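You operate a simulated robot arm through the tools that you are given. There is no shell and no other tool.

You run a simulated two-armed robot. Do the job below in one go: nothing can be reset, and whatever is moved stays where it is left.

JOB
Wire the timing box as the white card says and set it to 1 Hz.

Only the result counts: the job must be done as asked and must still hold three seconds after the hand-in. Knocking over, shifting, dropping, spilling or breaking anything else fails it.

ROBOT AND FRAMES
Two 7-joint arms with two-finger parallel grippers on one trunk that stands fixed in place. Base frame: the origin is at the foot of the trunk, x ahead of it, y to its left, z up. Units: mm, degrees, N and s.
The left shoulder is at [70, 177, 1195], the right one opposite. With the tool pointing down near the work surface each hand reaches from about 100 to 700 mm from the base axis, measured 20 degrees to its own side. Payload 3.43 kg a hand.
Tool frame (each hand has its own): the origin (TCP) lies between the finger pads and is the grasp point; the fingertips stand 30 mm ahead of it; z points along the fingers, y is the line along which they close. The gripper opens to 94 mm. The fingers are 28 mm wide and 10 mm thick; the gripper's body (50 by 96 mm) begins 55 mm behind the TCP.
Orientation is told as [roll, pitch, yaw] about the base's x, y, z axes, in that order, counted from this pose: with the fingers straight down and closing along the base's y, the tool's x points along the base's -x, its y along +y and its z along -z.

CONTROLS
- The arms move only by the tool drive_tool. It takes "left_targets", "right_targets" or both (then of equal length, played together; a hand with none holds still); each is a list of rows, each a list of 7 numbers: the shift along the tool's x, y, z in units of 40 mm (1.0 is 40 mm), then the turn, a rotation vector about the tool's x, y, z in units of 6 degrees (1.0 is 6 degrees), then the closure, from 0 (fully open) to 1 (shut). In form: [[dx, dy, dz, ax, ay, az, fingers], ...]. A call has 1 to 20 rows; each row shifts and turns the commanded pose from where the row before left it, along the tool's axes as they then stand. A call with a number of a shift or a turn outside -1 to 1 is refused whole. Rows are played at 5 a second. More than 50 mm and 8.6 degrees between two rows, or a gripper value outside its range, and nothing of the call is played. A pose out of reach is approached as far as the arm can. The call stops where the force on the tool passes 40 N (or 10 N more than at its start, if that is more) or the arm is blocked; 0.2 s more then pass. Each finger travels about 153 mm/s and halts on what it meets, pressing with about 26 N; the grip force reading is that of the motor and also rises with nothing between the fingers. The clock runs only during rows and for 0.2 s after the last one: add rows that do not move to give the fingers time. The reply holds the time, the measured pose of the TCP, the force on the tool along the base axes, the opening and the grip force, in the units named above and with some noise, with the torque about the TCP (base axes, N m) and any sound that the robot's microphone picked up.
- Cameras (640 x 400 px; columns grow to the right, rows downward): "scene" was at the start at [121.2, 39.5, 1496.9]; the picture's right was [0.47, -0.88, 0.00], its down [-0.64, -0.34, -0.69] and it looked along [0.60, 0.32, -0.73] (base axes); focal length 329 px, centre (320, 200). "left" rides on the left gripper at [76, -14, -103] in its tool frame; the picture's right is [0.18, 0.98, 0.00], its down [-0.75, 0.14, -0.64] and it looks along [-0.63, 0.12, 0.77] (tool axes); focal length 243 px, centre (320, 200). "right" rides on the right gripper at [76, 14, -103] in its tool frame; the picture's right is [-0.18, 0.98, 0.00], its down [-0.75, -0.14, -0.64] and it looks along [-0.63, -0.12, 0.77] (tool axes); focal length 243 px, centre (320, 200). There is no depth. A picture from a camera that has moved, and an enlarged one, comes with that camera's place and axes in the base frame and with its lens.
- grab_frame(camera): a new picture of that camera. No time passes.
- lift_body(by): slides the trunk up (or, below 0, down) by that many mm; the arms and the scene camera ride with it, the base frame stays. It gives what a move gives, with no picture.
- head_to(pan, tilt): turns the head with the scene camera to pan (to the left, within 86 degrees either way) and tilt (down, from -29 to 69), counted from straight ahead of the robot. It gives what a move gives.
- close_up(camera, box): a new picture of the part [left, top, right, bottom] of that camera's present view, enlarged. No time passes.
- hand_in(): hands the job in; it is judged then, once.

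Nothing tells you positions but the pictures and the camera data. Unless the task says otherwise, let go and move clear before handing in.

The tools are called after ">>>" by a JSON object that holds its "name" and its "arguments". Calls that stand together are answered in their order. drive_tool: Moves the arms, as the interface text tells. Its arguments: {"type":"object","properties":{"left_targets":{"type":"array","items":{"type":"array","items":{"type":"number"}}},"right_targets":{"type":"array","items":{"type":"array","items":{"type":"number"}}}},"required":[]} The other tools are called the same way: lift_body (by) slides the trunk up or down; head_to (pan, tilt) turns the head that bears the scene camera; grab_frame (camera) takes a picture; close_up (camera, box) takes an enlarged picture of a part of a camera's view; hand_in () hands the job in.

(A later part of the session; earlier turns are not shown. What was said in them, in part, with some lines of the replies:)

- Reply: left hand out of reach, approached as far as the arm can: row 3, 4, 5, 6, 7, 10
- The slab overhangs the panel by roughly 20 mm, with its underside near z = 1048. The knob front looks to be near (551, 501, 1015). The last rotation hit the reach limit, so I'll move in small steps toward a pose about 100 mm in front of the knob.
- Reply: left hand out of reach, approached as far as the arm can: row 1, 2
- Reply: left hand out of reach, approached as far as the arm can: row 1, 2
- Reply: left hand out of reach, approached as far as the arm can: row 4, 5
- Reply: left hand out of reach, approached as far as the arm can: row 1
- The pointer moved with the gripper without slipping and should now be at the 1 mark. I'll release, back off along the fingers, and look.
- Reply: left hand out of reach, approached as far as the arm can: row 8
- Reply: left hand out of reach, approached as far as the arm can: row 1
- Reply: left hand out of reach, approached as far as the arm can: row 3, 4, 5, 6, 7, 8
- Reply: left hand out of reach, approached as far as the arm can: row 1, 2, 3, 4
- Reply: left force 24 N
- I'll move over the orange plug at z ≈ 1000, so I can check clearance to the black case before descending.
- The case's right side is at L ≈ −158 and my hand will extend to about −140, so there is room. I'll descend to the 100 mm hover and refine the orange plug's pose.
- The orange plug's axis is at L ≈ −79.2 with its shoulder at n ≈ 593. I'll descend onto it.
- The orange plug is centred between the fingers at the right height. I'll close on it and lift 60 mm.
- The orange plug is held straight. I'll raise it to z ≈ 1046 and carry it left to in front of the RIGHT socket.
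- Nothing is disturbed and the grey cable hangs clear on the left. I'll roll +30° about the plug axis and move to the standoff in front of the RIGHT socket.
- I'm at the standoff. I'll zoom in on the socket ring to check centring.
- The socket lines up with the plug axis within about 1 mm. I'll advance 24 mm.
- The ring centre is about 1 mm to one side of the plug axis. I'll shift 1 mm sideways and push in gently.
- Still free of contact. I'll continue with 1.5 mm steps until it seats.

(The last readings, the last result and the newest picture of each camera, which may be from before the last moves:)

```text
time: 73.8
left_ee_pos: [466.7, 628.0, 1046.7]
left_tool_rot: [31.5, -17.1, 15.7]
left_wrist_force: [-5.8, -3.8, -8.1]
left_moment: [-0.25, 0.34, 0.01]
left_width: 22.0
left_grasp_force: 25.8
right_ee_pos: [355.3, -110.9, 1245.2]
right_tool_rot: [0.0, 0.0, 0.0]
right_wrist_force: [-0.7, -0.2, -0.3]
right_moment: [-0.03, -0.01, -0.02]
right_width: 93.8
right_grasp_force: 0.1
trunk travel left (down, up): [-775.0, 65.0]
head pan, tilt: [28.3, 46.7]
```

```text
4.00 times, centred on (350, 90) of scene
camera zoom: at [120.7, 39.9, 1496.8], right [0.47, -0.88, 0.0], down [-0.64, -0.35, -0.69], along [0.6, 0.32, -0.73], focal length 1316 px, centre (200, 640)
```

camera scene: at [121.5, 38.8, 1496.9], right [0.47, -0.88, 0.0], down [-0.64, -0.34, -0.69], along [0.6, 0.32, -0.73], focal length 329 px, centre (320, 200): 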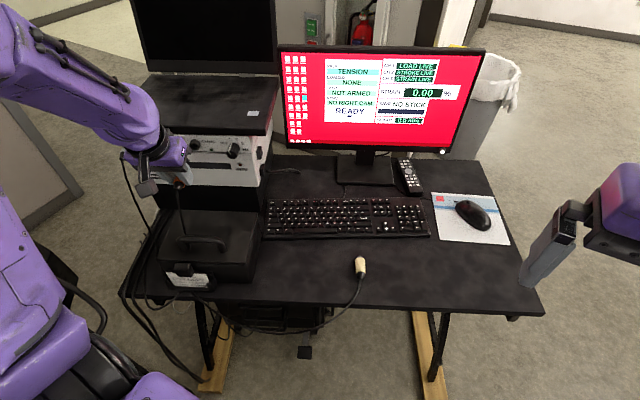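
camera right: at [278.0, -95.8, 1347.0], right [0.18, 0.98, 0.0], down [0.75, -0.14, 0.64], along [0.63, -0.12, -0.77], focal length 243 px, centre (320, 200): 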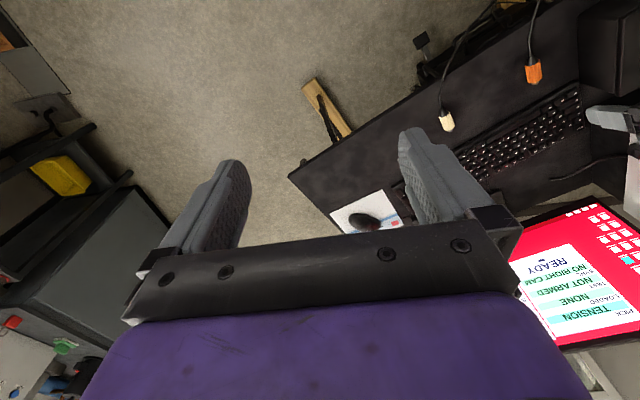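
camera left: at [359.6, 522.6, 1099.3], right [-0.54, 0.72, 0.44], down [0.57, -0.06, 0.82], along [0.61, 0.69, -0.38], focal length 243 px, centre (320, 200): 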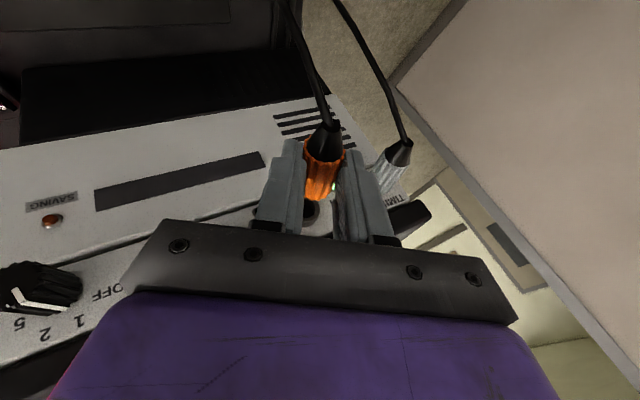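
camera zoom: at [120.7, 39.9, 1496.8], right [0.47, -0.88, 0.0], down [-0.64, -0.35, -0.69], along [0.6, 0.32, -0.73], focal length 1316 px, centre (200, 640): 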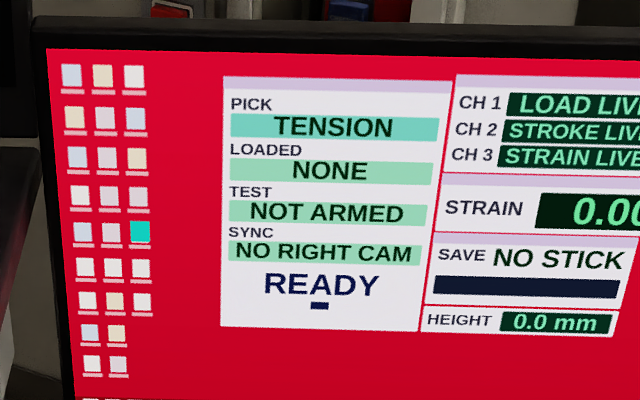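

The resistance is building the same way as with the first plug. I'll repeat what worked there: lower 1 mm, then push 3 mm more.

>>> {"name": "drive_tool", "arguments": {"left_targets": [[0.0074, -0.0125, 0.0204, 0, 0, 0, 0.95], [-0.0353, 0, 0.0128, 0, 0, 0, 0.95], [-0.0353, 0, 0.0128, 0, 0, 0, 0.95], [0, 0, 0, 0, 0, 0, 0.95]]}}

>>> {"name": "close_up", "arguments": {"camera": "scene", "box": [270, 40, 430, 140]}}

>>> {"name": "close_up", "arguments": {"camera": "left", "box": [256, 120, 384, 220]}}

```text
time: 74.8
left_ee_pos: [466.4, 627.4, 1045.1]
left_tool_rot: [31.6, -17.2, 15.9]
left_wrist_force: [-16.0, -9.8, -11.3]
left_moment: [-0.44, 0.59, 0.14]
left_width: 22.1
left_grasp_force: 26.4
right_ee_pos: [352.5, -111.7, 1246.1]
right_tool_rot: [0.0, -0.1, 0.0]
right_wrist_force: [-0.5, -1.1, 0.9]
right_moment: [0.0, -0.02, -0.01]
right_width: 94.0
right_grasp_force: 0.0
trunk travel left (down, up): [-775.0, 65.0]
head pan, tilt: [28.3, 46.7]
```

```text
4.00 times, centred on (350, 90) of scene
camera zoom: at [118.2, 38.5, 1497.1], right [0.47, -0.88, 0.0], down [-0.64, -0.34, -0.69], along [0.6, 0.32, -0.73], focal length 1316 px, centre (200, 640)
```

zoom: 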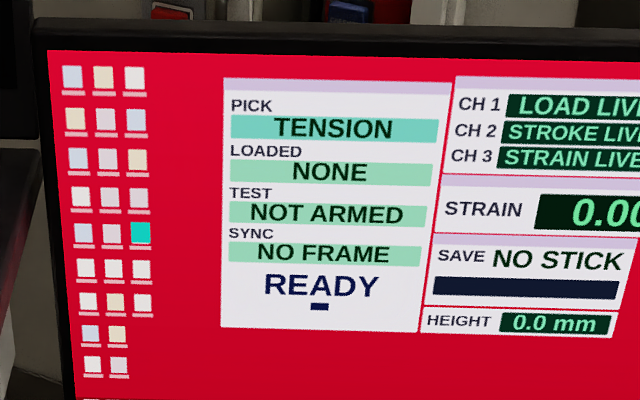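

```text
4.00 times, centred on (320, 170) of left
camera zoom: at [391.4, 538.6, 1099.4], right [-0.54, 0.72, 0.44], down [0.57, -0.06, 0.82], along [0.61, 0.69, -0.38], focal length 970 px, centre (320, 320)
```

zoom: 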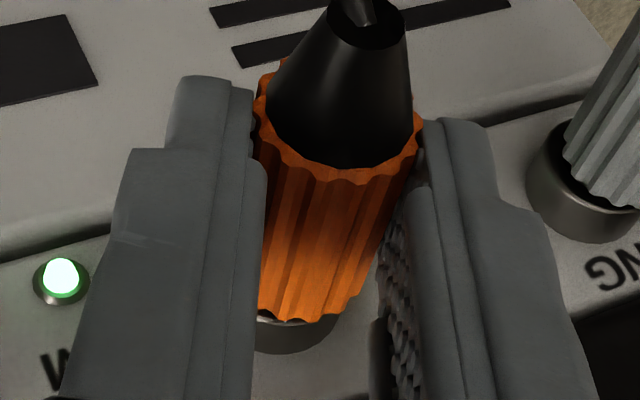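

SYNC now reads NO FRAME and the RIGHT LED is lit, so orange is connected. I'll release and withdraw the same way as before.

>>> {"name": "drive_tool", "arguments": {"left_targets": [[0.05, 0, -0.0182, 0, 0, 0, 0.95], [0, 0, 0, 0, 0, 0, 0.95], [0, 0, 0, 0, 0, 0, 0.7], [0, 0, 0, 0, 0, 0, 0.62], [0, 0, 0, 0, 0, 0, 0.6], [0, 0, 0, 0, 0, 0, 0.6], [0, 0, -0.5, 0, 0, 0, 0.6], [0, 0, -0.5, 0, 0, 0, 0.6], [0.4, 0, -0.3, 0, 0, 0, 0.5], [0.7, 0, -0.25, 0, 0, 0, 0.36], [0.7, 0, -0.25, 0, 0, 0, 0.36], [0, 0, 0, 0, 0, 0, 0.36]]}}

>>> {"name": "grab_frame", "arguments": {"camera": "left"}}

>>> {"name": "close_up", "arguments": {"camera": "scene", "box": [90, 40, 410, 200]}}

```text
time: 77.4
left_ee_pos: [394.1, 568.3, 1083.8]
left_tool_rot: [31.4, -17.1, 15.7]
left_wrist_force: [0.4, 0.8, -0.6]
left_moment: [0.02, -0.01, 0.01]
left_width: 60.3
left_grasp_force: 0.1
right_ee_pos: [354.6, -111.9, 1244.0]
right_tool_rot: [0.0, 0.1, -0.1]
right_wrist_force: [-0.6, -0.4, -0.2]
right_moment: [-0.01, 0.01, 0.0]
right_width: 94.1
right_grasp_force: 0.1
trunk travel left (down, up): [-775.0, 65.0]
head pan, tilt: [28.3, 46.7]
```

```text
taken
camera left: at [320.7, 479.4, 1137.0], right [-0.54, 0.72, 0.44], down [0.57, -0.06, 0.82], along [0.61, 0.69, -0.38], focal length 243 px, centre (320, 200)
```

left: 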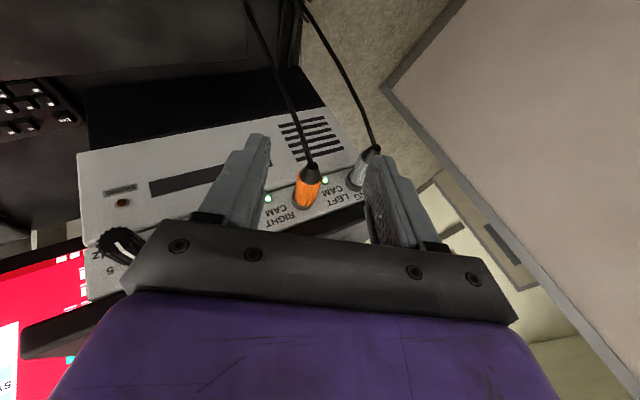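

```text
2.00 times, centred on (250, 120) of scene
camera zoom: at [121.9, 39.8, 1496.8], right [0.47, -0.88, 0.0], down [-0.64, -0.34, -0.68], along [0.6, 0.32, -0.73], focal length 658 px, centre (460, 360)
```

zoom: 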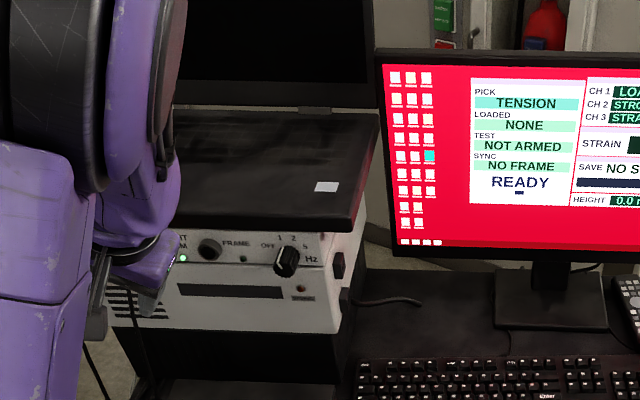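

Two LEDs are lit and both plugs are holding. Next is the cream plug for FRAME: I'll untwist while moving right.

>>> {"name": "drive_tool", "arguments": {"left_targets": [[0, -0.5, 0, 0.94, 0, -0.342, 0.36], [0, -0.5, 0, 0.94, 0, -0.342, 0.36], [0, -0.5, 0, 0.94, 0, -0.342, 0.36], [0, -0.5, 0, 0.94, 0, -0.342, 0.36], [0, -0.5, 0, 0.94, 0, -0.342, 0.36], [0, 0, 0, 0, 0, 0, 0.36]]}}

```text
time: 78.8
left_ee_pos: [435.0, 481.8, 1053.7]
left_tool_rot: [-0.1, -19.9, 25.9]
left_wrist_force: [0.2, -0.1, 0.6]
left_moment: [0.01, 0.0, -0.03]
left_width: 60.4
left_grasp_force: 0.0
right_ee_pos: [355.5, -112.6, 1244.5]
right_tool_rot: [0.0, 0.1, -0.1]
right_wrist_force: [0.0, -0.1, 0.3]
right_moment: [0.04, 0.01, -0.02]
right_width: 94.1
right_grasp_force: 0.0
trunk travel left (down, up): [-775.0, 65.0]
head pan, tilt: [28.3, 46.7]
```

I'll move to the hover above the cream plug.

>>> {"name": "drive_tool", "arguments": {"left_targets": [[0.206, -0.782, 0.277, 0, 0, 0, 0.36], [0.206, -0.782, 0.277, 0, 0, 0, 0.36], [0.206, -0.782, 0.277, 0, 0, 0, 0.36], [0.206, -0.782, 0.277, 0, 0, 0, 0.36], [0.206, -0.782, 0.277, 0, 0, 0, 0.36], [0.206, -0.782, 0.277, 0, 0, 0, 0.36], [0.206, -0.782, 0.277, 0, 0, 0, 0.36], [0.206, -0.782, 0.277, 0, 0, 0, 0.36], [0.206, -0.782, 0.277, 0, 0, 0, 0.42], [0.206, -0.782, 0.277, 0, 0, 0, 0.42], [0.206, -0.782, 0.277, 0, 0, 0, 0.42], [0, 0, 0, 0, 0, 0, 0.42]]}}

>>> {"name": "grab_frame", "arguments": {"camera": "left"}}

>>> {"name": "close_up", "arguments": {"camera": "left", "box": [256, 0, 384, 120]}}

>>> {"name": "grab_frame", "arguments": {"camera": "scene"}}

```text
time: 81.4
left_ee_pos: [550.7, 159.9, 906.0]
left_tool_rot: [-1.3, -19.3, 27.9]
left_wrist_force: [-0.1, 0.3, 0.1]
left_moment: [0.0, 0.03, 0.01]
left_width: 54.7
left_grasp_force: 0.2
right_ee_pos: [354.8, -111.8, 1244.8]
right_tool_rot: [0.0, 0.1, 0.0]
right_wrist_force: [-0.2, -0.2, -0.1]
right_moment: [0.05, 0.02, 0.02]
right_width: 94.0
right_grasp_force: 0.1
trunk travel left (down, up): [-775.0, 65.0]
head pan, tilt: [28.3, 46.7]
```

```text
taken
camera left: at [461.7, 100.4, 978.1], right [-0.61, 0.79, -0.08], down [0.37, 0.37, 0.85], along [0.7, 0.49, -0.52], focal length 243 px, centre (320, 200)
```

left: 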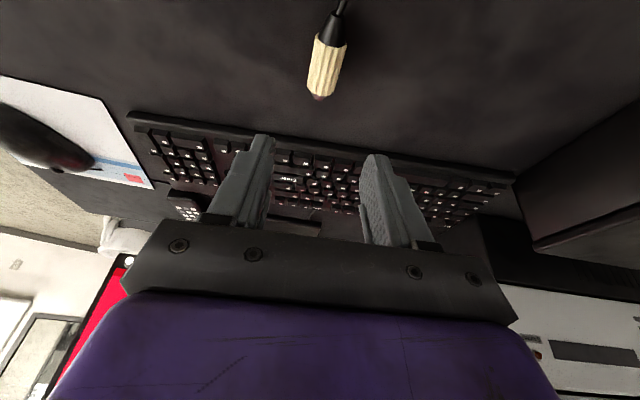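

```text
3.33 times, centred on (320, 60) of left
camera zoom: at [461.7, 100.4, 978.1], right [-0.61, 0.79, -0.08], down [0.37, 0.37, 0.85], along [0.7, 0.49, -0.52], focal length 809 px, centre (320, 667)
```

zoom: 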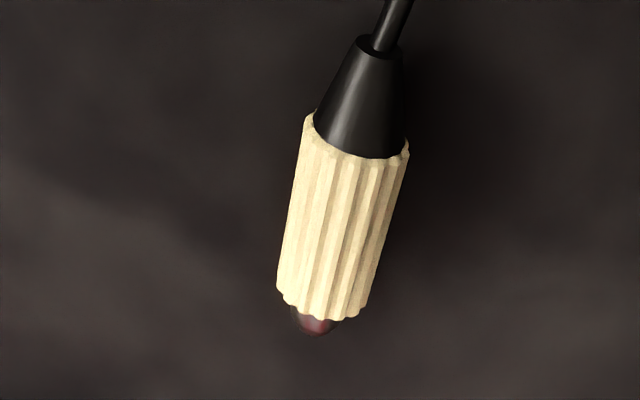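

```text
taken
camera scene: at [120.7, 39.3, 1496.9], right [0.47, -0.88, 0.0], down [-0.64, -0.34, -0.69], along [0.6, 0.32, -0.73], focal length 329 px, centre (320, 200)
```

scene: 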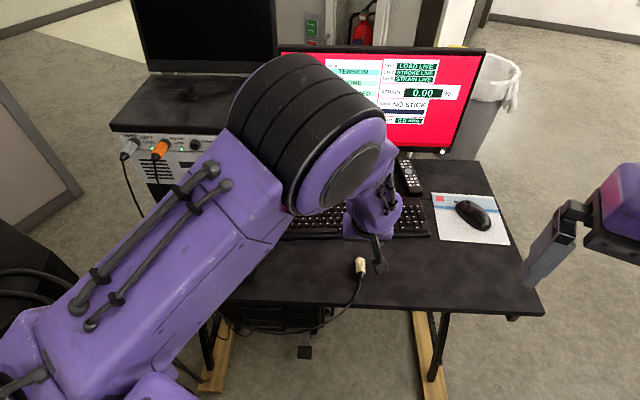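

The cream plug is in view at L ≈ 101, and the pose came out slightly off (2° yaw), so the arm may be near a limit here. I'll correct the orientation and start descending in small steps to see how it behaves.

>>> {"name": "drive_tool", "arguments": {"left_targets": [[0, 0, 0, -0.108, -0.117, 0.298, 0.42], [0.264, -0.04, 0.436, 0, 0, 0, 0.42], [0.264, -0.04, 0.436, 0, 0, 0, 0.42], [0, 0, 0, 0, 0, 0, 0.42]]}}

```text
time: 82.4
left_ee_pos: [542.2, 150.5, 865.7]
left_tool_rot: [0.9, -20.5, 25.0]
left_wrist_force: [-0.9, 0.2, -0.2]
left_moment: [0.01, -0.01, 0.0]
left_width: 54.3
left_grasp_force: 0.1
right_ee_pos: [354.2, -111.2, 1245.4]
right_tool_rot: [0.0, 0.0, -0.1]
right_wrist_force: [-0.6, 0.4, 0.1]
right_moment: [-0.01, -0.01, 0.0]
right_width: 94.0
right_grasp_force: 0.1
trunk travel left (down, up): [-775.0, 65.0]
head pan, tilt: [28.3, 46.7]
```

The earlier offset was just the arm still settling, so my correction overshot slightly. I'll undo it and descend to grasp height with settling time.

>>> {"name": "drive_tool", "arguments": {"left_targets": [[0, 0, 0, 0.108, 0.117, -0.298, 0.42], [0.13, 0.0125, 0.455, 0, 0, 0, 0.42], [0.13, 0.0125, 0.455, 0, 0, 0, 0.42], [0.066, 0.006, 0.228, 0, 0, 0, 0.42], [0, 0, 0, 0, 0, 0, 0.42], [0, 0, 0, 0, 0, 0, 0.42]]}}

>>> {"name": "grab_frame", "arguments": {"camera": "left"}}

```text
time: 83.8
left_ee_pos: [544.2, 151.6, 819.2]
left_tool_rot: [0.0, -20.1, 26.0]
left_wrist_force: [0.2, 0.5, 0.5]
left_moment: [-0.01, -0.01, -0.02]
left_width: 54.5
left_grasp_force: 0.1
right_ee_pos: [355.6, -111.1, 1244.5]
right_tool_rot: [0.0, 0.1, -0.1]
right_wrist_force: [1.1, -0.4, 0.3]
right_moment: [0.01, 0.01, 0.04]
right_width: 94.0
right_grasp_force: 0.0
trunk travel left (down, up): [-775.0, 65.0]
head pan, tilt: [28.3, 46.7]
```

```text
taken
camera left: at [455.3, 92.0, 889.8], right [-0.59, 0.81, -0.06], down [0.38, 0.34, 0.86], along [0.72, 0.48, -0.5], focal length 243 px, centre (320, 200)
```

left: 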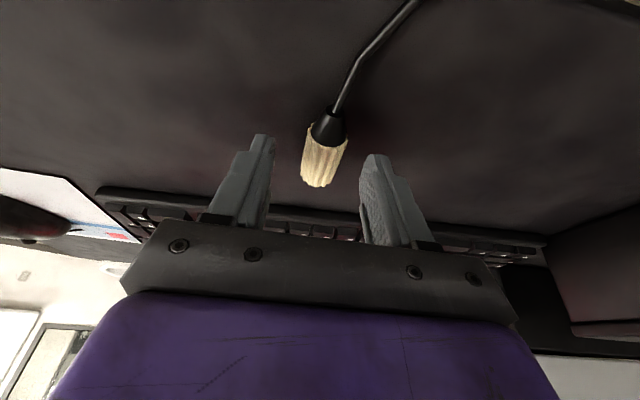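

I'm 10 mm above grasp height and centred within about 1.5 mm. I'll do the final descent, close on the cream plug, and lift.

>>> {"name": "drive_tool", "arguments": {"left_targets": [[0.05, 0.0325, 0.2475, 0, 0, 0, 0.42], [0, 0, 0, 0, 0, 0, 0.42], [0, 0, 0, 0, 0, 0, 0.52], [0, 0, 0, 0, 0, 0, 0.62], [0, 0, 0, 0, 0, 0, 0.72], [0, 0, 0, 0, 0, 0, 0.82], [0, 0, 0, 0, 0, 0, 0.92], [0, 0, 0, 0, 0, 0, 0.92]]}}

```text
time: 85.6
left_ee_pos: [545.6, 151.9, 809.0]
left_tool_rot: [-0.2, -20.1, 26.0]
left_wrist_force: [-0.6, -0.3, 0.6]
left_moment: [-0.01, -0.01, -0.02]
left_width: 22.0
left_grasp_force: 26.3
right_ee_pos: [355.5, -111.7, 1244.7]
right_tool_rot: [0.0, 0.1, -0.1]
right_wrist_force: [-0.3, -0.1, 0.4]
right_moment: [-0.04, 0.01, 0.01]
right_width: 93.9
right_grasp_force: 0.1
trunk travel left (down, up): [-775.0, 65.0]
head pan, tilt: [28.3, 46.7]
```

The cream plug is gripped at 22 mm. I'll lift it straight up and check how it sits.

>>> {"name": "drive_tool", "arguments": {"left_targets": [[-0.171, 0, -0.47, 0, 0, 0, 0.92], [-0.171, 0, -0.47, 0, 0, 0, 0.92], [-0.171, 0, -0.47, 0, 0, 0, 0.92], [-0.304, 0, -0.834, 0, 0, 0, 0.92], [-0.304, 0, -0.834, 0, 0, 0, 0.92], [-0.304, 0, -0.834, 0, 0, 0, 0.92], [-0.304, 0, -0.834, 0, 0, 0, 0.92], [-0.304, 0, -0.834, 0, 0, 0, 0.92], [0, 0, 0, 0, 0, 0, 0.92], [0, 0, 0, 0, 0, 0, 0.92]]}}

>>> {"name": "close_up", "arguments": {"camera": "left", "box": [256, 100, 384, 220]}}

>>> {"name": "grab_frame", "arguments": {"camera": "scene"}}

```text
time: 87.8
left_ee_pos: [545.6, 153.1, 1048.8]
left_tool_rot: [0.1, -20.1, 26.0]
left_wrist_force: [-0.5, 0.5, -0.5]
left_moment: [-0.02, 0.01, 0.01]
left_width: 22.0
left_grasp_force: 25.9
right_ee_pos: [354.0, -110.9, 1245.3]
right_tool_rot: [0.0, 0.2, -0.2]
right_wrist_force: [0.3, 1.4, 0.3]
right_moment: [0.02, -0.02, -0.01]
right_width: 94.1
right_grasp_force: 0.1
trunk travel left (down, up): [-775.0, 65.0]
head pan, tilt: [28.3, 46.7]
```

```text
3.33 times, centred on (320, 160) of left
camera zoom: at [456.5, 94.1, 1119.2], right [-0.59, 0.81, -0.06], down [0.38, 0.34, 0.86], along [0.72, 0.48, -0.5], focal length 809 px, centre (320, 333)
```

zoom: 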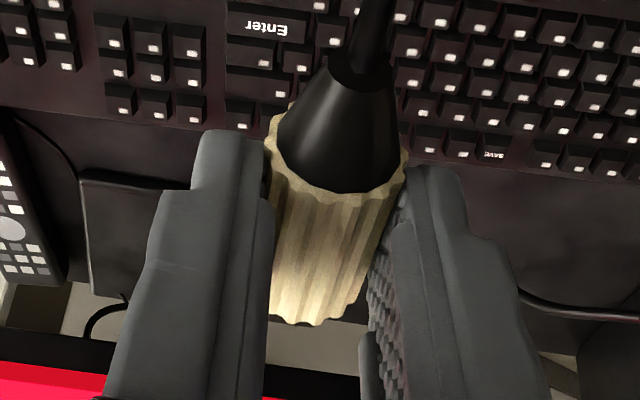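

```text
taken
camera scene: at [121.1, 38.7, 1496.9], right [0.47, -0.88, 0.0], down [-0.64, -0.34, -0.69], along [0.6, 0.32, -0.73], focal length 329 px, centre (320, 200)
```

scene: 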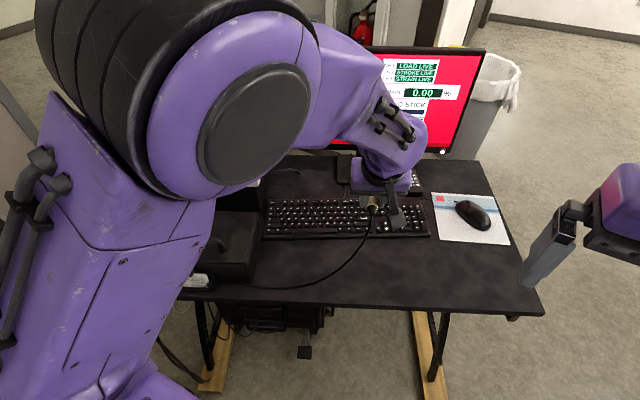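

The cream plug is held well. I'll carry it left at z ≈ 1048, keeping the nose well short of the knob.

>>> {"name": "drive_tool", "arguments": {"left_targets": [[-0.119, 0.804, 0.043, 0, 0, 0, 0.92], [-0.119, 0.804, 0.043, 0, 0, 0, 0.92], [-0.119, 0.804, 0.043, 0, 0, 0, 0.92], [-0.119, 0.804, 0.043, 0, 0, 0, 0.92], [-0.119, 0.804, 0.043, 0, 0, 0, 0.92], [-0.119, 0.804, 0.043, 0, 0, 0, 0.92], [-0.119, 0.804, 0.043, 0, 0, 0, 0.92], [-0.119, 0.804, 0.043, 0, 0, 0, 0.92], [-0.119, 0.804, 0.043, 0, 0, 0, 0.92], [-0.119, 0.804, 0.043, 0, 0, 0, 0.92], [0, 0, 0, 0, 0, 0, 0.92]]}}

>>> {"name": "grab_frame", "arguments": {"camera": "left"}}

>>> {"name": "grab_frame", "arguments": {"camera": "scene"}}

```text
time: 90.2
left_ee_pos: [450.3, 465.1, 1048.1]
left_tool_rot: [0.0, -20.0, 26.0]
left_wrist_force: [0.6, 0.2, -0.4]
left_moment: [0.0, 0.02, -0.01]
left_width: 21.6
left_grasp_force: 26.3
right_ee_pos: [355.6, -112.6, 1245.9]
right_tool_rot: [0.2, 0.0, -0.2]
right_wrist_force: [0.1, 0.7, -0.3]
right_moment: [0.01, 0.0, 0.0]
right_width: 94.0
right_grasp_force: 0.1
trunk travel left (down, up): [-775.0, 65.0]
head pan, tilt: [28.3, 46.7]
```

```text
taken
camera left: at [360.7, 406.2, 1118.9], right [-0.59, 0.81, -0.06], down [0.38, 0.34, 0.86], along [0.72, 0.48, -0.5], focal length 243 px, centre (320, 200)
```

left: 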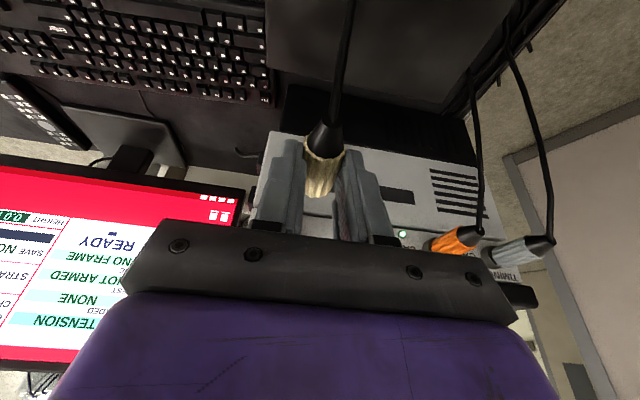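

```text
taken
camera scene: at [121.5, 38.5, 1496.9], right [0.47, -0.88, 0.0], down [-0.64, -0.34, -0.69], along [0.6, 0.32, -0.73], focal length 329 px, centre (320, 200)
```

scene: 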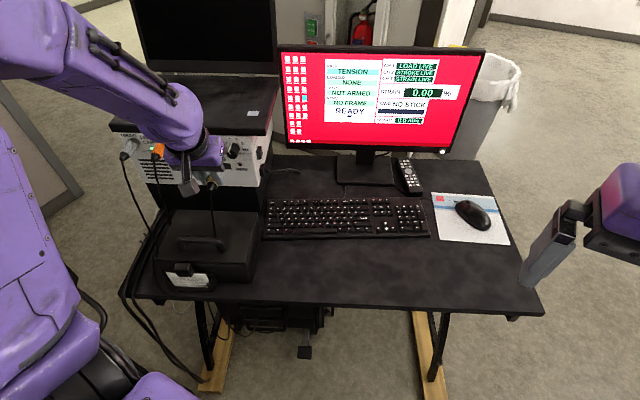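

I want to make sure the trailing cables haven't nudged the black case, so I'll repeat the same close-up I took at the start.

>>> {"name": "close_up", "arguments": {"camera": "scene", "box": [130, 190, 390, 350]}}

>>> {"name": "close_up", "arguments": {"camera": "scene", "box": [100, 100, 280, 212]}}

```text
2.46 times, centred on (260, 270) of scene
camera zoom: at [121.5, 38.5, 1496.9], right [0.47, -0.88, 0.0], down [-0.64, -0.34, -0.69], along [0.6, 0.32, -0.73], focal length 810 px, centre (468, 28)
```

zoom: 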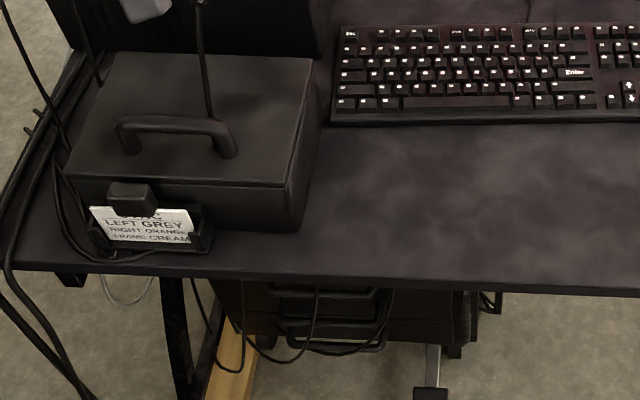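

```text
3.56 times, centred on (190, 156) of scene
camera zoom: at [121.5, 38.5, 1496.9], right [0.47, -0.88, 0.0], down [-0.64, -0.34, -0.69], along [0.6, 0.32, -0.73], focal length 1170 px, centre (782, 356)
```

zoom: 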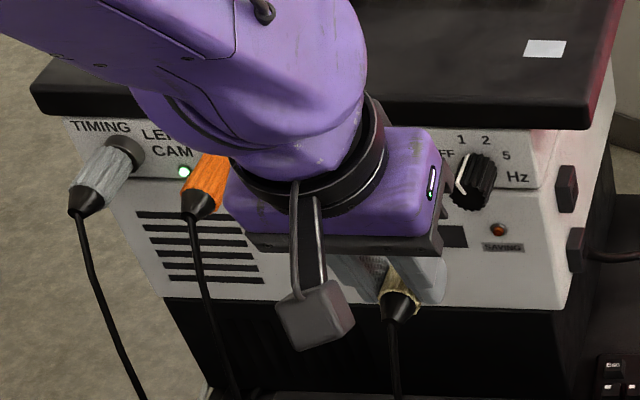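

The case and card are exactly where they were. I'll roll +18° about the plug axis and move to the standoff in front of the FRAME socket.

>>> {"name": "drive_tool", "arguments": {"left_targets": [[0, -0.064, 0, -0.94, 0, 0.342, 0.92], [0, -0.064, 0, -0.94, 0, 0.342, 0.92], [0, -0.064, 0, -0.94, 0, 0.342, 0.92], [-0.321, 0.602, 0.31, 0, 0, 0, 0.92], [-0.321, 0.602, 0.31, 0, 0, 0, 0.92], [-0.321, 0.602, 0.31, 0, 0, 0, 0.92], [0, 0, 0, 0, 0, 0, 0.92], [0, 0, 0, 0, 0, 0, 0.92]]}}

>>> {"name": "grab_frame", "arguments": {"camera": "left"}}

>>> {"name": "close_up", "arguments": {"camera": "left", "box": [288, 180, 352, 240]}}

>>> {"name": "close_up", "arguments": {"camera": "left", "box": [256, 120, 384, 220]}}

```text
time: 92.0
left_ee_pos: [464.1, 546.8, 1048.2]
left_tool_rot: [19.0, -19.0, 19.6]
left_wrist_force: [-0.3, 0.2, 0.7]
left_moment: [-0.01, 0.0, 0.02]
left_width: 21.9
left_grasp_force: 25.7
right_ee_pos: [354.4, -110.2, 1244.5]
right_tool_rot: [0.0, 0.0, 0.0]
right_wrist_force: [-0.1, -0.7, -0.6]
right_moment: [0.01, 0.02, 0.0]
right_width: 93.9
right_grasp_force: 0.0
trunk travel left (down, up): [-775.0, 65.0]
head pan, tilt: [28.3, 46.7]
```

```text
taken
camera left: at [383.0, 469.6, 1110.8], right [-0.57, 0.78, 0.24], down [0.5, 0.1, 0.86], along [0.65, 0.62, -0.44], focal length 243 px, centre (320, 200)
```

left: 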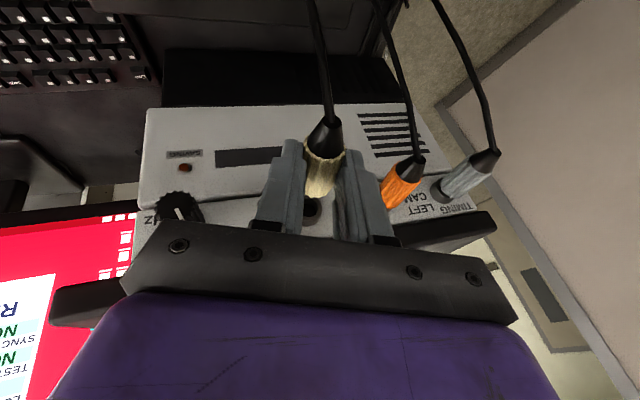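

```text
6.67 times, centred on (320, 210) of left
camera zoom: at [383.0, 469.6, 1110.8], right [-0.57, 0.78, 0.24], down [0.5, 0.1, 0.86], along [0.65, 0.62, -0.44], focal length 1618 px, centre (320, 133)
```

zoom: 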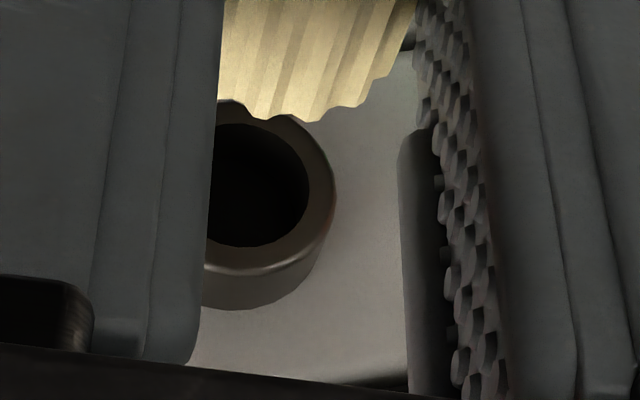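

```text
4.00 times, centred on (320, 170) of left
camera zoom: at [383.0, 469.6, 1110.8], right [-0.57, 0.78, 0.24], down [0.5, 0.1, 0.86], along [0.65, 0.62, -0.44], focal length 970 px, centre (320, 320)
```

zoom: 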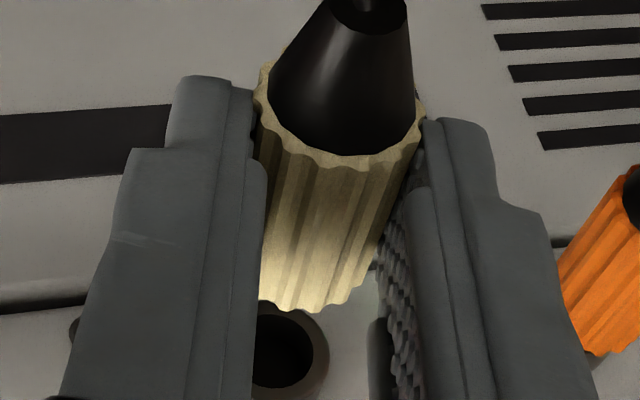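

The socket is about 2 mm to the side of the plug axis. I'll shift 2 mm sideways and advance 24 mm.

>>> {"name": "drive_tool", "arguments": {"left_targets": [[0, 0.05, 0, 0, 0, 0, 0.92], [-0.282, 0, 0.1025, 0, 0, 0, 0.92], [-0.282, 0, 0.1025, 0, 0, 0, 0.92], [0, 0, 0, 0, 0, 0, 0.92], [0, 0, 0, 0, 0, 0, 0.92]]}}

>>> {"name": "close_up", "arguments": {"camera": "left", "box": [288, 170, 352, 230]}}

```text
time: 93.2
left_ee_pos: [484.1, 558.3, 1048.5]
left_tool_rot: [19.0, -19.1, 19.5]
left_wrist_force: [0.3, -0.1, -0.6]
left_moment: [-0.02, -0.01, -0.01]
left_width: 22.2
left_grasp_force: 25.9
right_ee_pos: [354.3, -111.6, 1244.6]
right_tool_rot: [0.0, 0.1, -0.1]
right_wrist_force: [-0.3, 0.8, 0.4]
right_moment: [0.01, -0.02, -0.03]
right_width: 94.3
right_grasp_force: 0.0
trunk travel left (down, up): [-775.0, 65.0]
head pan, tilt: [28.3, 46.7]
```

```text
6.67 times, centred on (320, 200) of left
camera zoom: at [404.5, 481.9, 1111.6], right [-0.57, 0.78, 0.24], down [0.5, 0.1, 0.86], along [0.65, 0.62, -0.44], focal length 1618 px, centre (320, 200)
```

zoom: 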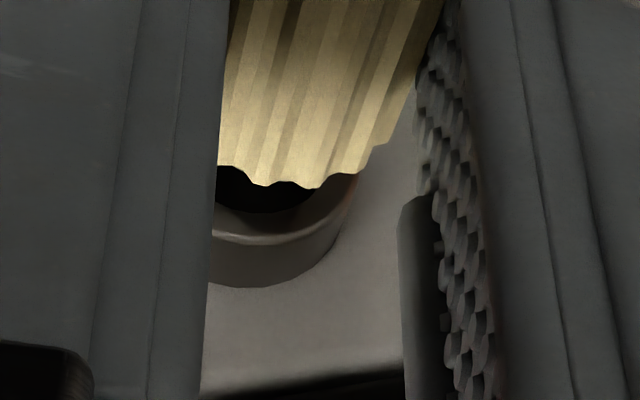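

Lateral centring is good and the plug looks about 1 mm high. I'll lower it slightly and push in step by step.

>>> {"name": "drive_tool", "arguments": {"left_targets": [[0.008, 0, 0.022, 0, 0, 0, 0.95], [-0.094, 0, 0.0342, 0, 0, 0, 0.95], [-0.094, 0, 0.0342, 0, 0, 0, 0.95], [-0.094, 0, 0.0342, 0, 0, 0, 0.95], [0, 0, 0, 0, 0, 0, 0.95]]}}

>>> {"name": "close_up", "arguments": {"camera": "left", "box": [288, 170, 352, 230]}}

```text
time: 94.4
left_ee_pos: [496.2, 564.8, 1047.6]
left_tool_rot: [19.0, -19.0, 19.6]
left_wrist_force: [0.3, -1.1, -1.3]
left_moment: [-0.02, 0.03, 0.01]
left_width: 22.0
left_grasp_force: 26.1
right_ee_pos: [355.0, -111.1, 1244.7]
right_tool_rot: [-0.1, 0.0, -0.1]
right_wrist_force: [-0.3, 0.3, 0.4]
right_moment: [-0.02, 0.01, 0.01]
right_width: 93.8
right_grasp_force: 0.1
trunk travel left (down, up): [-775.0, 65.0]
head pan, tilt: [28.3, 46.7]
```

```text
6.67 times, centred on (320, 200) of left
camera zoom: at [415.3, 487.2, 1109.9], right [-0.57, 0.78, 0.24], down [0.5, 0.1, 0.86], along [0.65, 0.62, -0.44], focal length 1618 px, centre (320, 200)
```

zoom: 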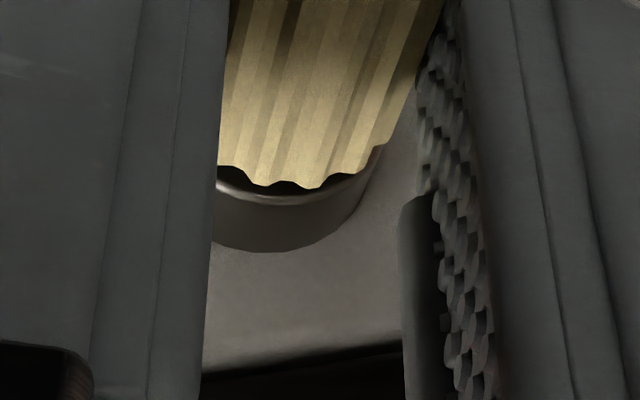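

The tip is entering with no resistance. I'll continue with 1.5 mm steps until it seats.

>>> {"name": "drive_tool", "arguments": {"left_targets": [[-0.0353, 0, 0.0128, 0, 0, 0, 0.95], [-0.0353, 0, 0.0128, 0, 0, 0, 0.95], [0, 0, 0, 0, 0, 0, 0.95]]}}

>>> {"name": "close_up", "arguments": {"camera": "scene", "box": [270, 40, 430, 140]}}

```text
time: 95.2
left_ee_pos: [496.9, 566.3, 1046.2]
left_tool_rot: [19.0, -19.1, 19.6]
left_wrist_force: [-4.2, -3.5, -2.4]
left_moment: [-0.13, 0.09, -0.01]
left_width: 21.8
left_grasp_force: 26.2
right_ee_pos: [354.3, -112.3, 1245.7]
right_tool_rot: [0.1, 0.0, 0.0]
right_wrist_force: [-0.7, 0.1, -0.6]
right_moment: [-0.01, 0.0, -0.03]
right_width: 93.9
right_grasp_force: 0.0
trunk travel left (down, up): [-775.0, 65.0]
head pan, tilt: [28.3, 46.7]
```

```text
4.00 times, centred on (350, 90) of scene
camera zoom: at [120.4, 38.5, 1496.9], right [0.47, -0.88, 0.0], down [-0.64, -0.34, -0.69], along [0.6, 0.32, -0.73], focal length 1316 px, centre (200, 640)
```

zoom: 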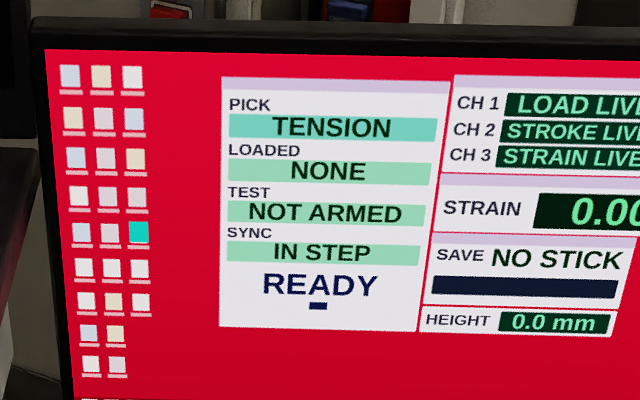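

SYNC now reads IN STEP, so all three are connected. I'll push about 3 mm more so this one seats as firmly as the other two.

>>> {"name": "drive_tool", "arguments": {"left_targets": [[-0.0353, 0, 0.0128, 0, 0, 0, 0.95], [-0.0353, 0, 0.0128, 0, 0, 0, 0.95], [0, 0, 0, 0, 0, 0, 0.95]]}}

>>> {"name": "close_up", "arguments": {"camera": "left", "box": [256, 120, 384, 220]}}

```text
time: 96.0
left_ee_pos: [496.6, 567.0, 1047.2]
left_tool_rot: [19.1, -18.9, 19.6]
left_wrist_force: [-16.5, -13.4, -11.1]
left_moment: [-0.46, 0.47, 0.02]
left_width: 21.7
left_grasp_force: 26.2
right_ee_pos: [352.6, -113.3, 1244.8]
right_tool_rot: [0.1, 0.0, 0.0]
right_wrist_force: [0.4, -0.2, 0.1]
right_moment: [-0.02, -0.01, 0.01]
right_width: 94.0
right_grasp_force: 0.0
trunk travel left (down, up): [-775.0, 65.0]
head pan, tilt: [28.3, 46.7]
```

```text
4.00 times, centred on (320, 170) of left
camera zoom: at [416.7, 488.1, 1110.6], right [-0.57, 0.78, 0.24], down [0.5, 0.1, 0.86], along [0.65, 0.62, -0.45], focal length 970 px, centre (320, 320)
```

zoom: 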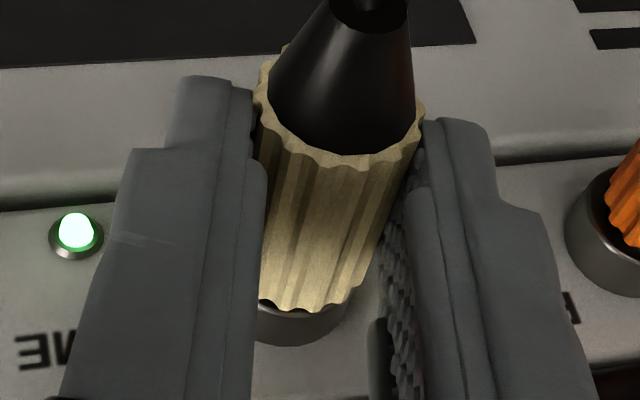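

The FRAME LED is lit and the plug is seated at about 21 N. I'll ease off, open slightly, and withdraw.

>>> {"name": "drive_tool", "arguments": {"left_targets": [[0.055, 0, -0.02, 0, 0, 0, 0.95], [0, 0, 0, 0, 0, 0, 0.95], [0, 0, 0, 0, 0, 0, 0.7], [0, 0, 0, 0, 0, 0, 0.62], [0, 0, 0, 0, 0, 0, 0.6], [0, 0, 0, 0, 0, 0, 0.6], [0, 0, -0.5, 0, 0, 0, 0.6], [0, 0, -0.5, 0, 0, 0, 0.6], [0.4, 0, -0.3, 0, 0, 0, 0.55], [0.7, 0, -0.25, 0, 0, 0, 0.5], [0.7, 0, -0.25, 0, 0, 0, 0.5], [0, 0, 0, 0, 0, 0, 0.5]]}}

>>> {"name": "grab_frame", "arguments": {"camera": "left"}}

>>> {"name": "grab_frame", "arguments": {"camera": "scene"}}

```text
time: 98.6
left_ee_pos: [421.9, 515.2, 1088.8]
left_tool_rot: [19.0, -19.1, 19.6]
left_wrist_force: [0.8, 0.7, -0.7]
left_moment: [0.0, 0.0, 0.0]
left_width: 46.8
left_grasp_force: 0.0
right_ee_pos: [355.5, -111.4, 1244.7]
right_tool_rot: [-0.1, 0.1, -0.1]
right_wrist_force: [0.1, 0.7, -0.8]
right_moment: [0.03, 0.0, 0.0]
right_width: 93.9
right_grasp_force: 0.1
trunk travel left (down, up): [-775.0, 65.0]
head pan, tilt: [28.3, 46.7]
```

```text
taken
camera left: at [342.8, 437.3, 1151.8], right [-0.57, 0.78, 0.24], down [0.5, 0.1, 0.86], along [0.65, 0.62, -0.44], focal length 243 px, centre (320, 200)
```

left: 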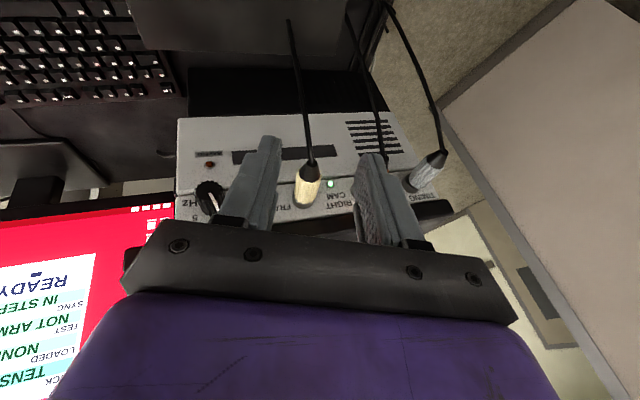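

```text
taken
camera scene: at [122.0, 39.7, 1496.8], right [0.47, -0.88, 0.0], down [-0.64, -0.34, -0.68], along [0.6, 0.32, -0.73], focal length 329 px, centre (320, 200)
```

scene: 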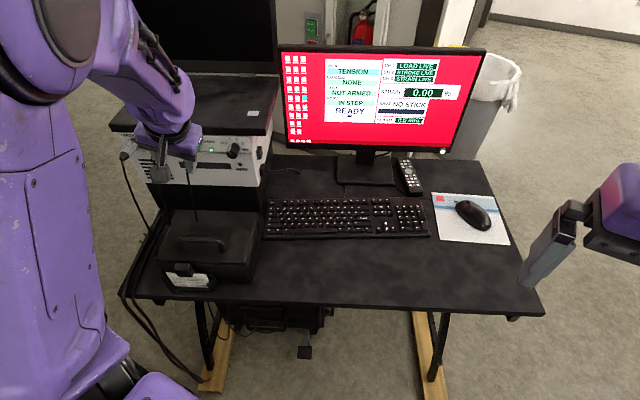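

All three LEDs and the IN STEP status hold after release. I'll raise and untwist the hand to move it clear, then inspect the knob and plugs.

>>> {"name": "drive_tool", "arguments": {"left_targets": [[-0.217, 0.207, -0.597, 0, 0, 0, 0.5], [-0.217, 0.207, -0.597, 0, 0, 0, 0.5], [-0.217, 0.207, -0.597, 0, 0, 0, 0.5], [0, 0, 0, 0.94, 0, -0.342, 0.5], [0, 0, 0, 0.94, 0, -0.342, 0.5], [0, 0, 0, 0.94, 0, -0.342, 0.5], [0.6, -0.5, -0.2, 0, 0, 0, 0.5], [0.6, -0.5, -0.2, 0, 0, 0, 0.5], [0, 0, 0, 0, 0, 0, 0.5]]}}

>>> {"name": "grab_frame", "arguments": {"camera": "left"}}

>>> {"name": "close_up", "arguments": {"camera": "scene", "box": [100, 100, 280, 212]}}

>>> {"name": "close_up", "arguments": {"camera": "scene", "box": [270, 40, 430, 140]}}

```text
time: 100.6
left_ee_pos: [393.2, 456.3, 1166.7]
left_tool_rot: [-0.1, -20.0, 26.0]
left_wrist_force: [0.7, 1.1, -0.8]
left_moment: [-0.01, -0.02, -0.03]
left_width: 47.1
left_grasp_force: 0.1
right_ee_pos: [354.6, -109.0, 1244.7]
right_tool_rot: [-0.1, 0.1, -0.1]
right_wrist_force: [-0.5, 0.4, -0.2]
right_moment: [-0.03, -0.02, -0.03]
right_width: 93.8
right_grasp_force: 0.0
trunk travel left (down, up): [-775.0, 65.0]
head pan, tilt: [28.3, 46.7]
```

```text
taken
camera left: at [303.4, 398.0, 1237.5], right [-0.59, 0.81, -0.07], down [0.38, 0.34, 0.86], along [0.72, 0.48, -0.51], focal length 243 px, centre (320, 200)
```

left: 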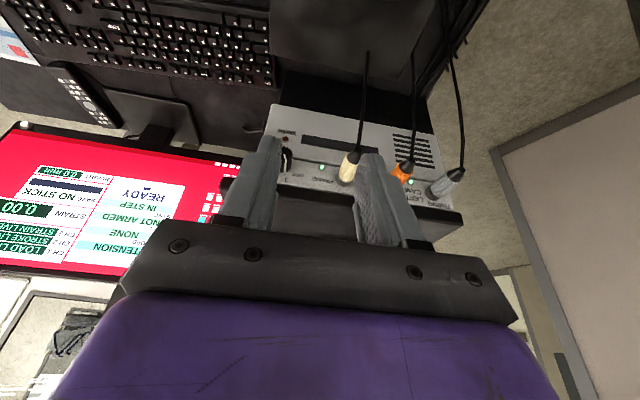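

```text
3.56 times, centred on (190, 156) of scene
camera zoom: at [121.4, 41.5, 1496.8], right [0.47, -0.88, 0.0], down [-0.64, -0.35, -0.68], along [0.6, 0.32, -0.73], focal length 1170 px, centre (782, 356)
```

zoom: 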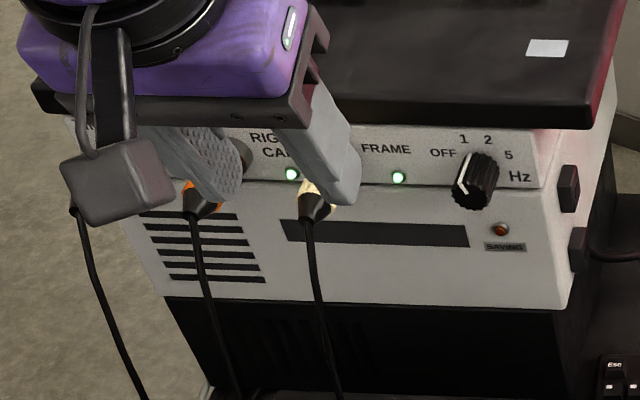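

```text
4.00 times, centred on (350, 90) of scene
camera zoom: at [121.4, 41.5, 1496.8], right [0.47, -0.88, 0.0], down [-0.64, -0.35, -0.68], along [0.6, 0.32, -0.73], focal length 1316 px, centre (200, 640)
```

zoom: 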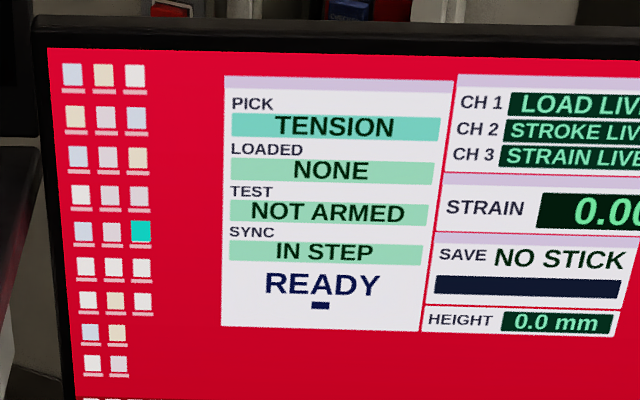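

Everything reads IN STEP with the LEDs lit. I'll move the hand further back and take a final look at the knob and the three plugs.

>>> {"name": "drive_tool", "arguments": {"left_targets": [[0.8, -0.3, -0.3, 0, 0, 0, 0.3], [0.6, -0.3, -0.5, 0, 0, 0, 0.3], [0.3, 0, -0.5, 0, 0, 0, 0.3], [0, 0, 0, 0, 0, 0, 0.3], [0, 0, 0, 0, 0, 0, 0.3]]}}

>>> {"name": "grab_frame", "arguments": {"camera": "scene"}}

>>> {"name": "close_up", "arguments": {"camera": "scene", "box": [203, 125, 267, 165]}}

>>> {"name": "close_up", "arguments": {"camera": "scene", "box": [100, 120, 228, 200]}}

>>> {"name": "grab_frame", "arguments": {"camera": "left"}}

```text
time: 101.8
left_ee_pos: [367.6, 447.4, 1168.1]
left_tool_rot: [-0.8, -19.7, 26.4]
left_wrist_force: [-0.6, 0.1, 0.3]
left_moment: [-0.02, -0.01, -0.01]
left_width: 65.8
left_grasp_force: 0.0
left hand out of reach, approached as far as the arm can: row 1, 2, 3
right_ee_pos: [356.5, -110.4, 1244.8]
right_tool_rot: [-0.1, 0.1, -0.1]
right_wrist_force: [0.3, 0.1, -0.1]
right_moment: [-0.02, 0.0, 0.02]
right_width: 94.2
right_grasp_force: 0.1
trunk travel left (down, up): [-775.0, 65.0]
head pan, tilt: [28.3, 46.7]
```

```text
taken
camera scene: at [121.5, 39.9, 1496.8], right [0.47, -0.88, 0.0], down [-0.64, -0.34, -0.68], along [0.6, 0.32, -0.73], focal length 329 px, centre (320, 200)
```

scene: 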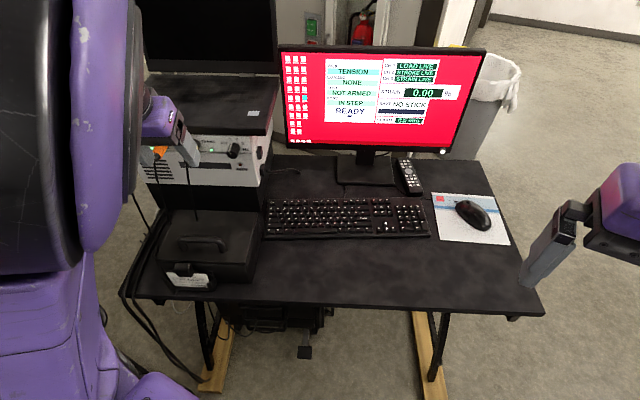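

```text
10.00 times, centred on (235, 145) of scene
camera zoom: at [121.5, 39.9, 1496.8], right [0.47, -0.88, 0.0], down [-0.64, -0.34, -0.68], along [0.6, 0.32, -0.73], focal length 3291 px, centre (1170, 750)
```

zoom: 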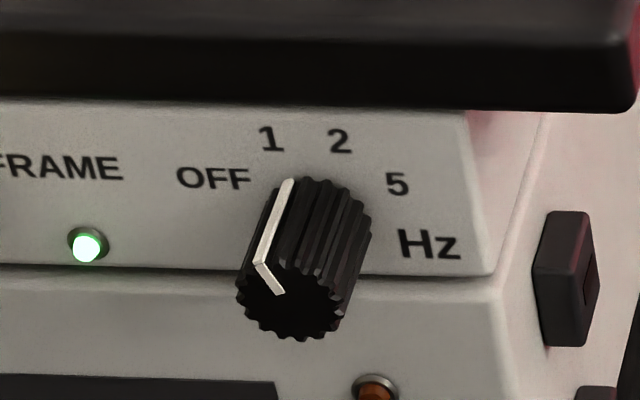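

```text
5.00 times, centred on (164, 160) of scene
camera zoom: at [121.5, 39.9, 1496.8], right [0.47, -0.88, 0.0], down [-0.64, -0.34, -0.68], along [0.6, 0.32, -0.73], focal length 1645 px, centre (1100, 400)
```

zoom: 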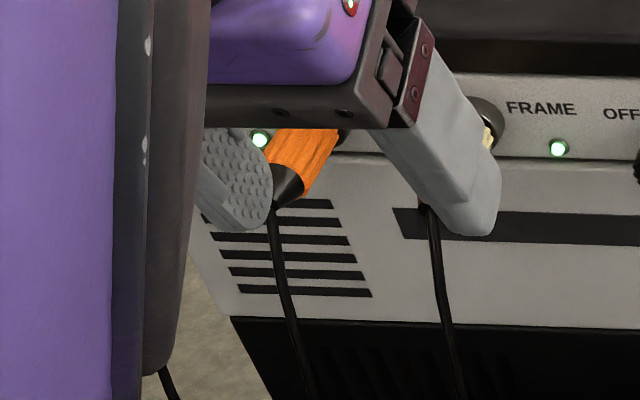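

```text
taken
camera left: at [278.1, 389.3, 1240.2], right [-0.59, 0.81, -0.08], down [0.38, 0.35, 0.86], along [0.72, 0.47, -0.51], focal length 243 px, centre (320, 200)
```

left: 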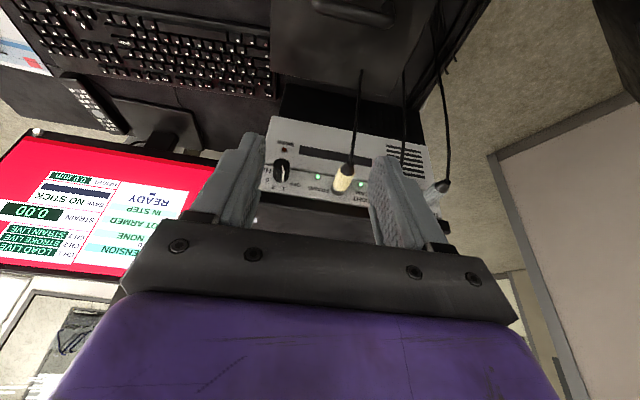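

The knob pointer is on 1, SYNC reads IN STEP, and the hand is clear. I'll make one last check of the plugs in the left camera and let a couple of seconds pass to confirm it holds.

>>> {"name": "drive_tool", "arguments": {"left_targets": [[0, 0, 0, 0, 0, 0, 0.3], [0, 0, 0, 0, 0, 0, 0.3], [0, 0, 0, 0, 0, 0, 0.3], [0, 0, 0, 0, 0, 0, 0.3], [0, 0, 0, 0, 0, 0, 0.3], [0, 0, 0, 0, 0, 0, 0.3], [0, 0, 0, 0, 0, 0, 0.3], [0, 0, 0, 0, 0, 0, 0.3], [0, 0, 0, 0, 0, 0, 0.3], [0, 0, 0, 0, 0, 0, 0.3], [0, 0, 0, 0, 0, 0, 0.3], [0, 0, 0, 0, 0, 0, 0.3]]}}

>>> {"name": "close_up", "arguments": {"camera": "left", "box": [250, 110, 460, 230]}}

>>> {"name": "close_up", "arguments": {"camera": "scene", "box": [270, 40, 430, 140]}}

>>> {"name": "close_up", "arguments": {"camera": "scene", "box": [130, 190, 390, 350]}}

```text
time: 104.4
left_ee_pos: [367.0, 445.6, 1168.6]
left_tool_rot: [-0.8, -19.7, 26.3]
left_wrist_force: [0.1, -0.1, -0.3]
left_moment: [0.0, -0.03, -0.02]
left_width: 65.7
left_grasp_force: 0.0
right_ee_pos: [354.6, -110.5, 1245.4]
right_tool_rot: [0.0, 0.0, -0.1]
right_wrist_force: [0.2, -0.3, -0.2]
right_moment: [0.0, 0.01, 0.03]
right_width: 93.9
right_grasp_force: 0.0
trunk travel left (down, up): [-775.0, 65.0]
head pan, tilt: [28.3, 46.7]
```

```text
3.05 times, centred on (355, 170) of left
camera zoom: at [278.0, 388.4, 1240.3], right [-0.59, 0.81, -0.07], down [0.38, 0.35, 0.86], along [0.72, 0.47, -0.51], focal length 739 px, centre (213, 291)
```

zoom: 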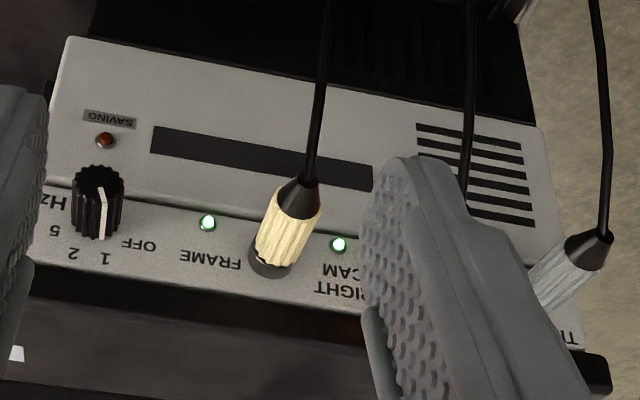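

```text
4.00 times, centred on (350, 90) of scene
camera zoom: at [121.1, 39.1, 1496.9], right [0.47, -0.88, 0.0], down [-0.64, -0.34, -0.69], along [0.6, 0.32, -0.73], focal length 1316 px, centre (200, 640)
```

zoom: 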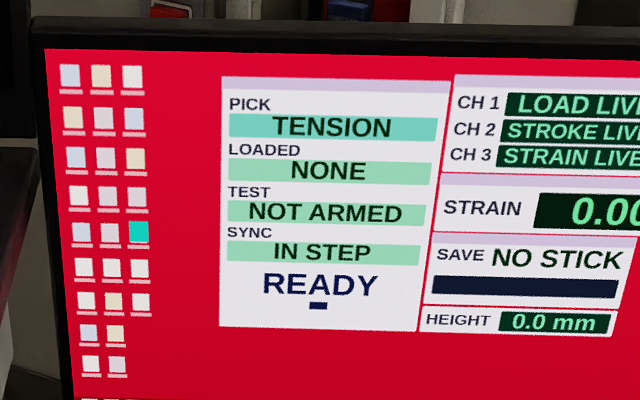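

```text
2.46 times, centred on (260, 270) of scene
camera zoom: at [121.1, 39.1, 1496.9], right [0.47, -0.88, 0.0], down [-0.64, -0.34, -0.69], along [0.6, 0.32, -0.73], focal length 810 px, centre (468, 28)
```

zoom: 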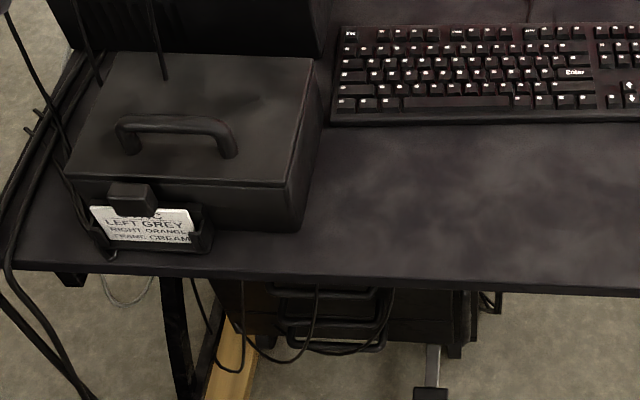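

Grey is in LEFT, orange in RIGHT and cream in FRAME. The knob points to 1 Hz, SYNC still reads IN STEP, and the case, card and keyboard are where they started. Both hands are clear, so I'm handing in.

>>> {"name": "hand_in", "arguments": {}}

```text
The job is handed in.
```

The timing box is wired as the card says and set to 1 Hz, and I have handed the job in.

- **Wiring:** grey is in LEFT CAM, orange in RIGHT CAM and cream in FRAME. Each socket's LED lit as its plug went in.
- **Frequency:** the knob pointer is on 1 Hz.
- **Status:** the monitor's SYNC line changed from BOX OFF to IN STEP. It still read IN STEP about 9 seconds after I connected the last plug, just before the hand-in.
- **Surroundings:** the black case, the card and the keyboard look unmoved compared with the starting pictures. Both hands are empty and clear of the panel.
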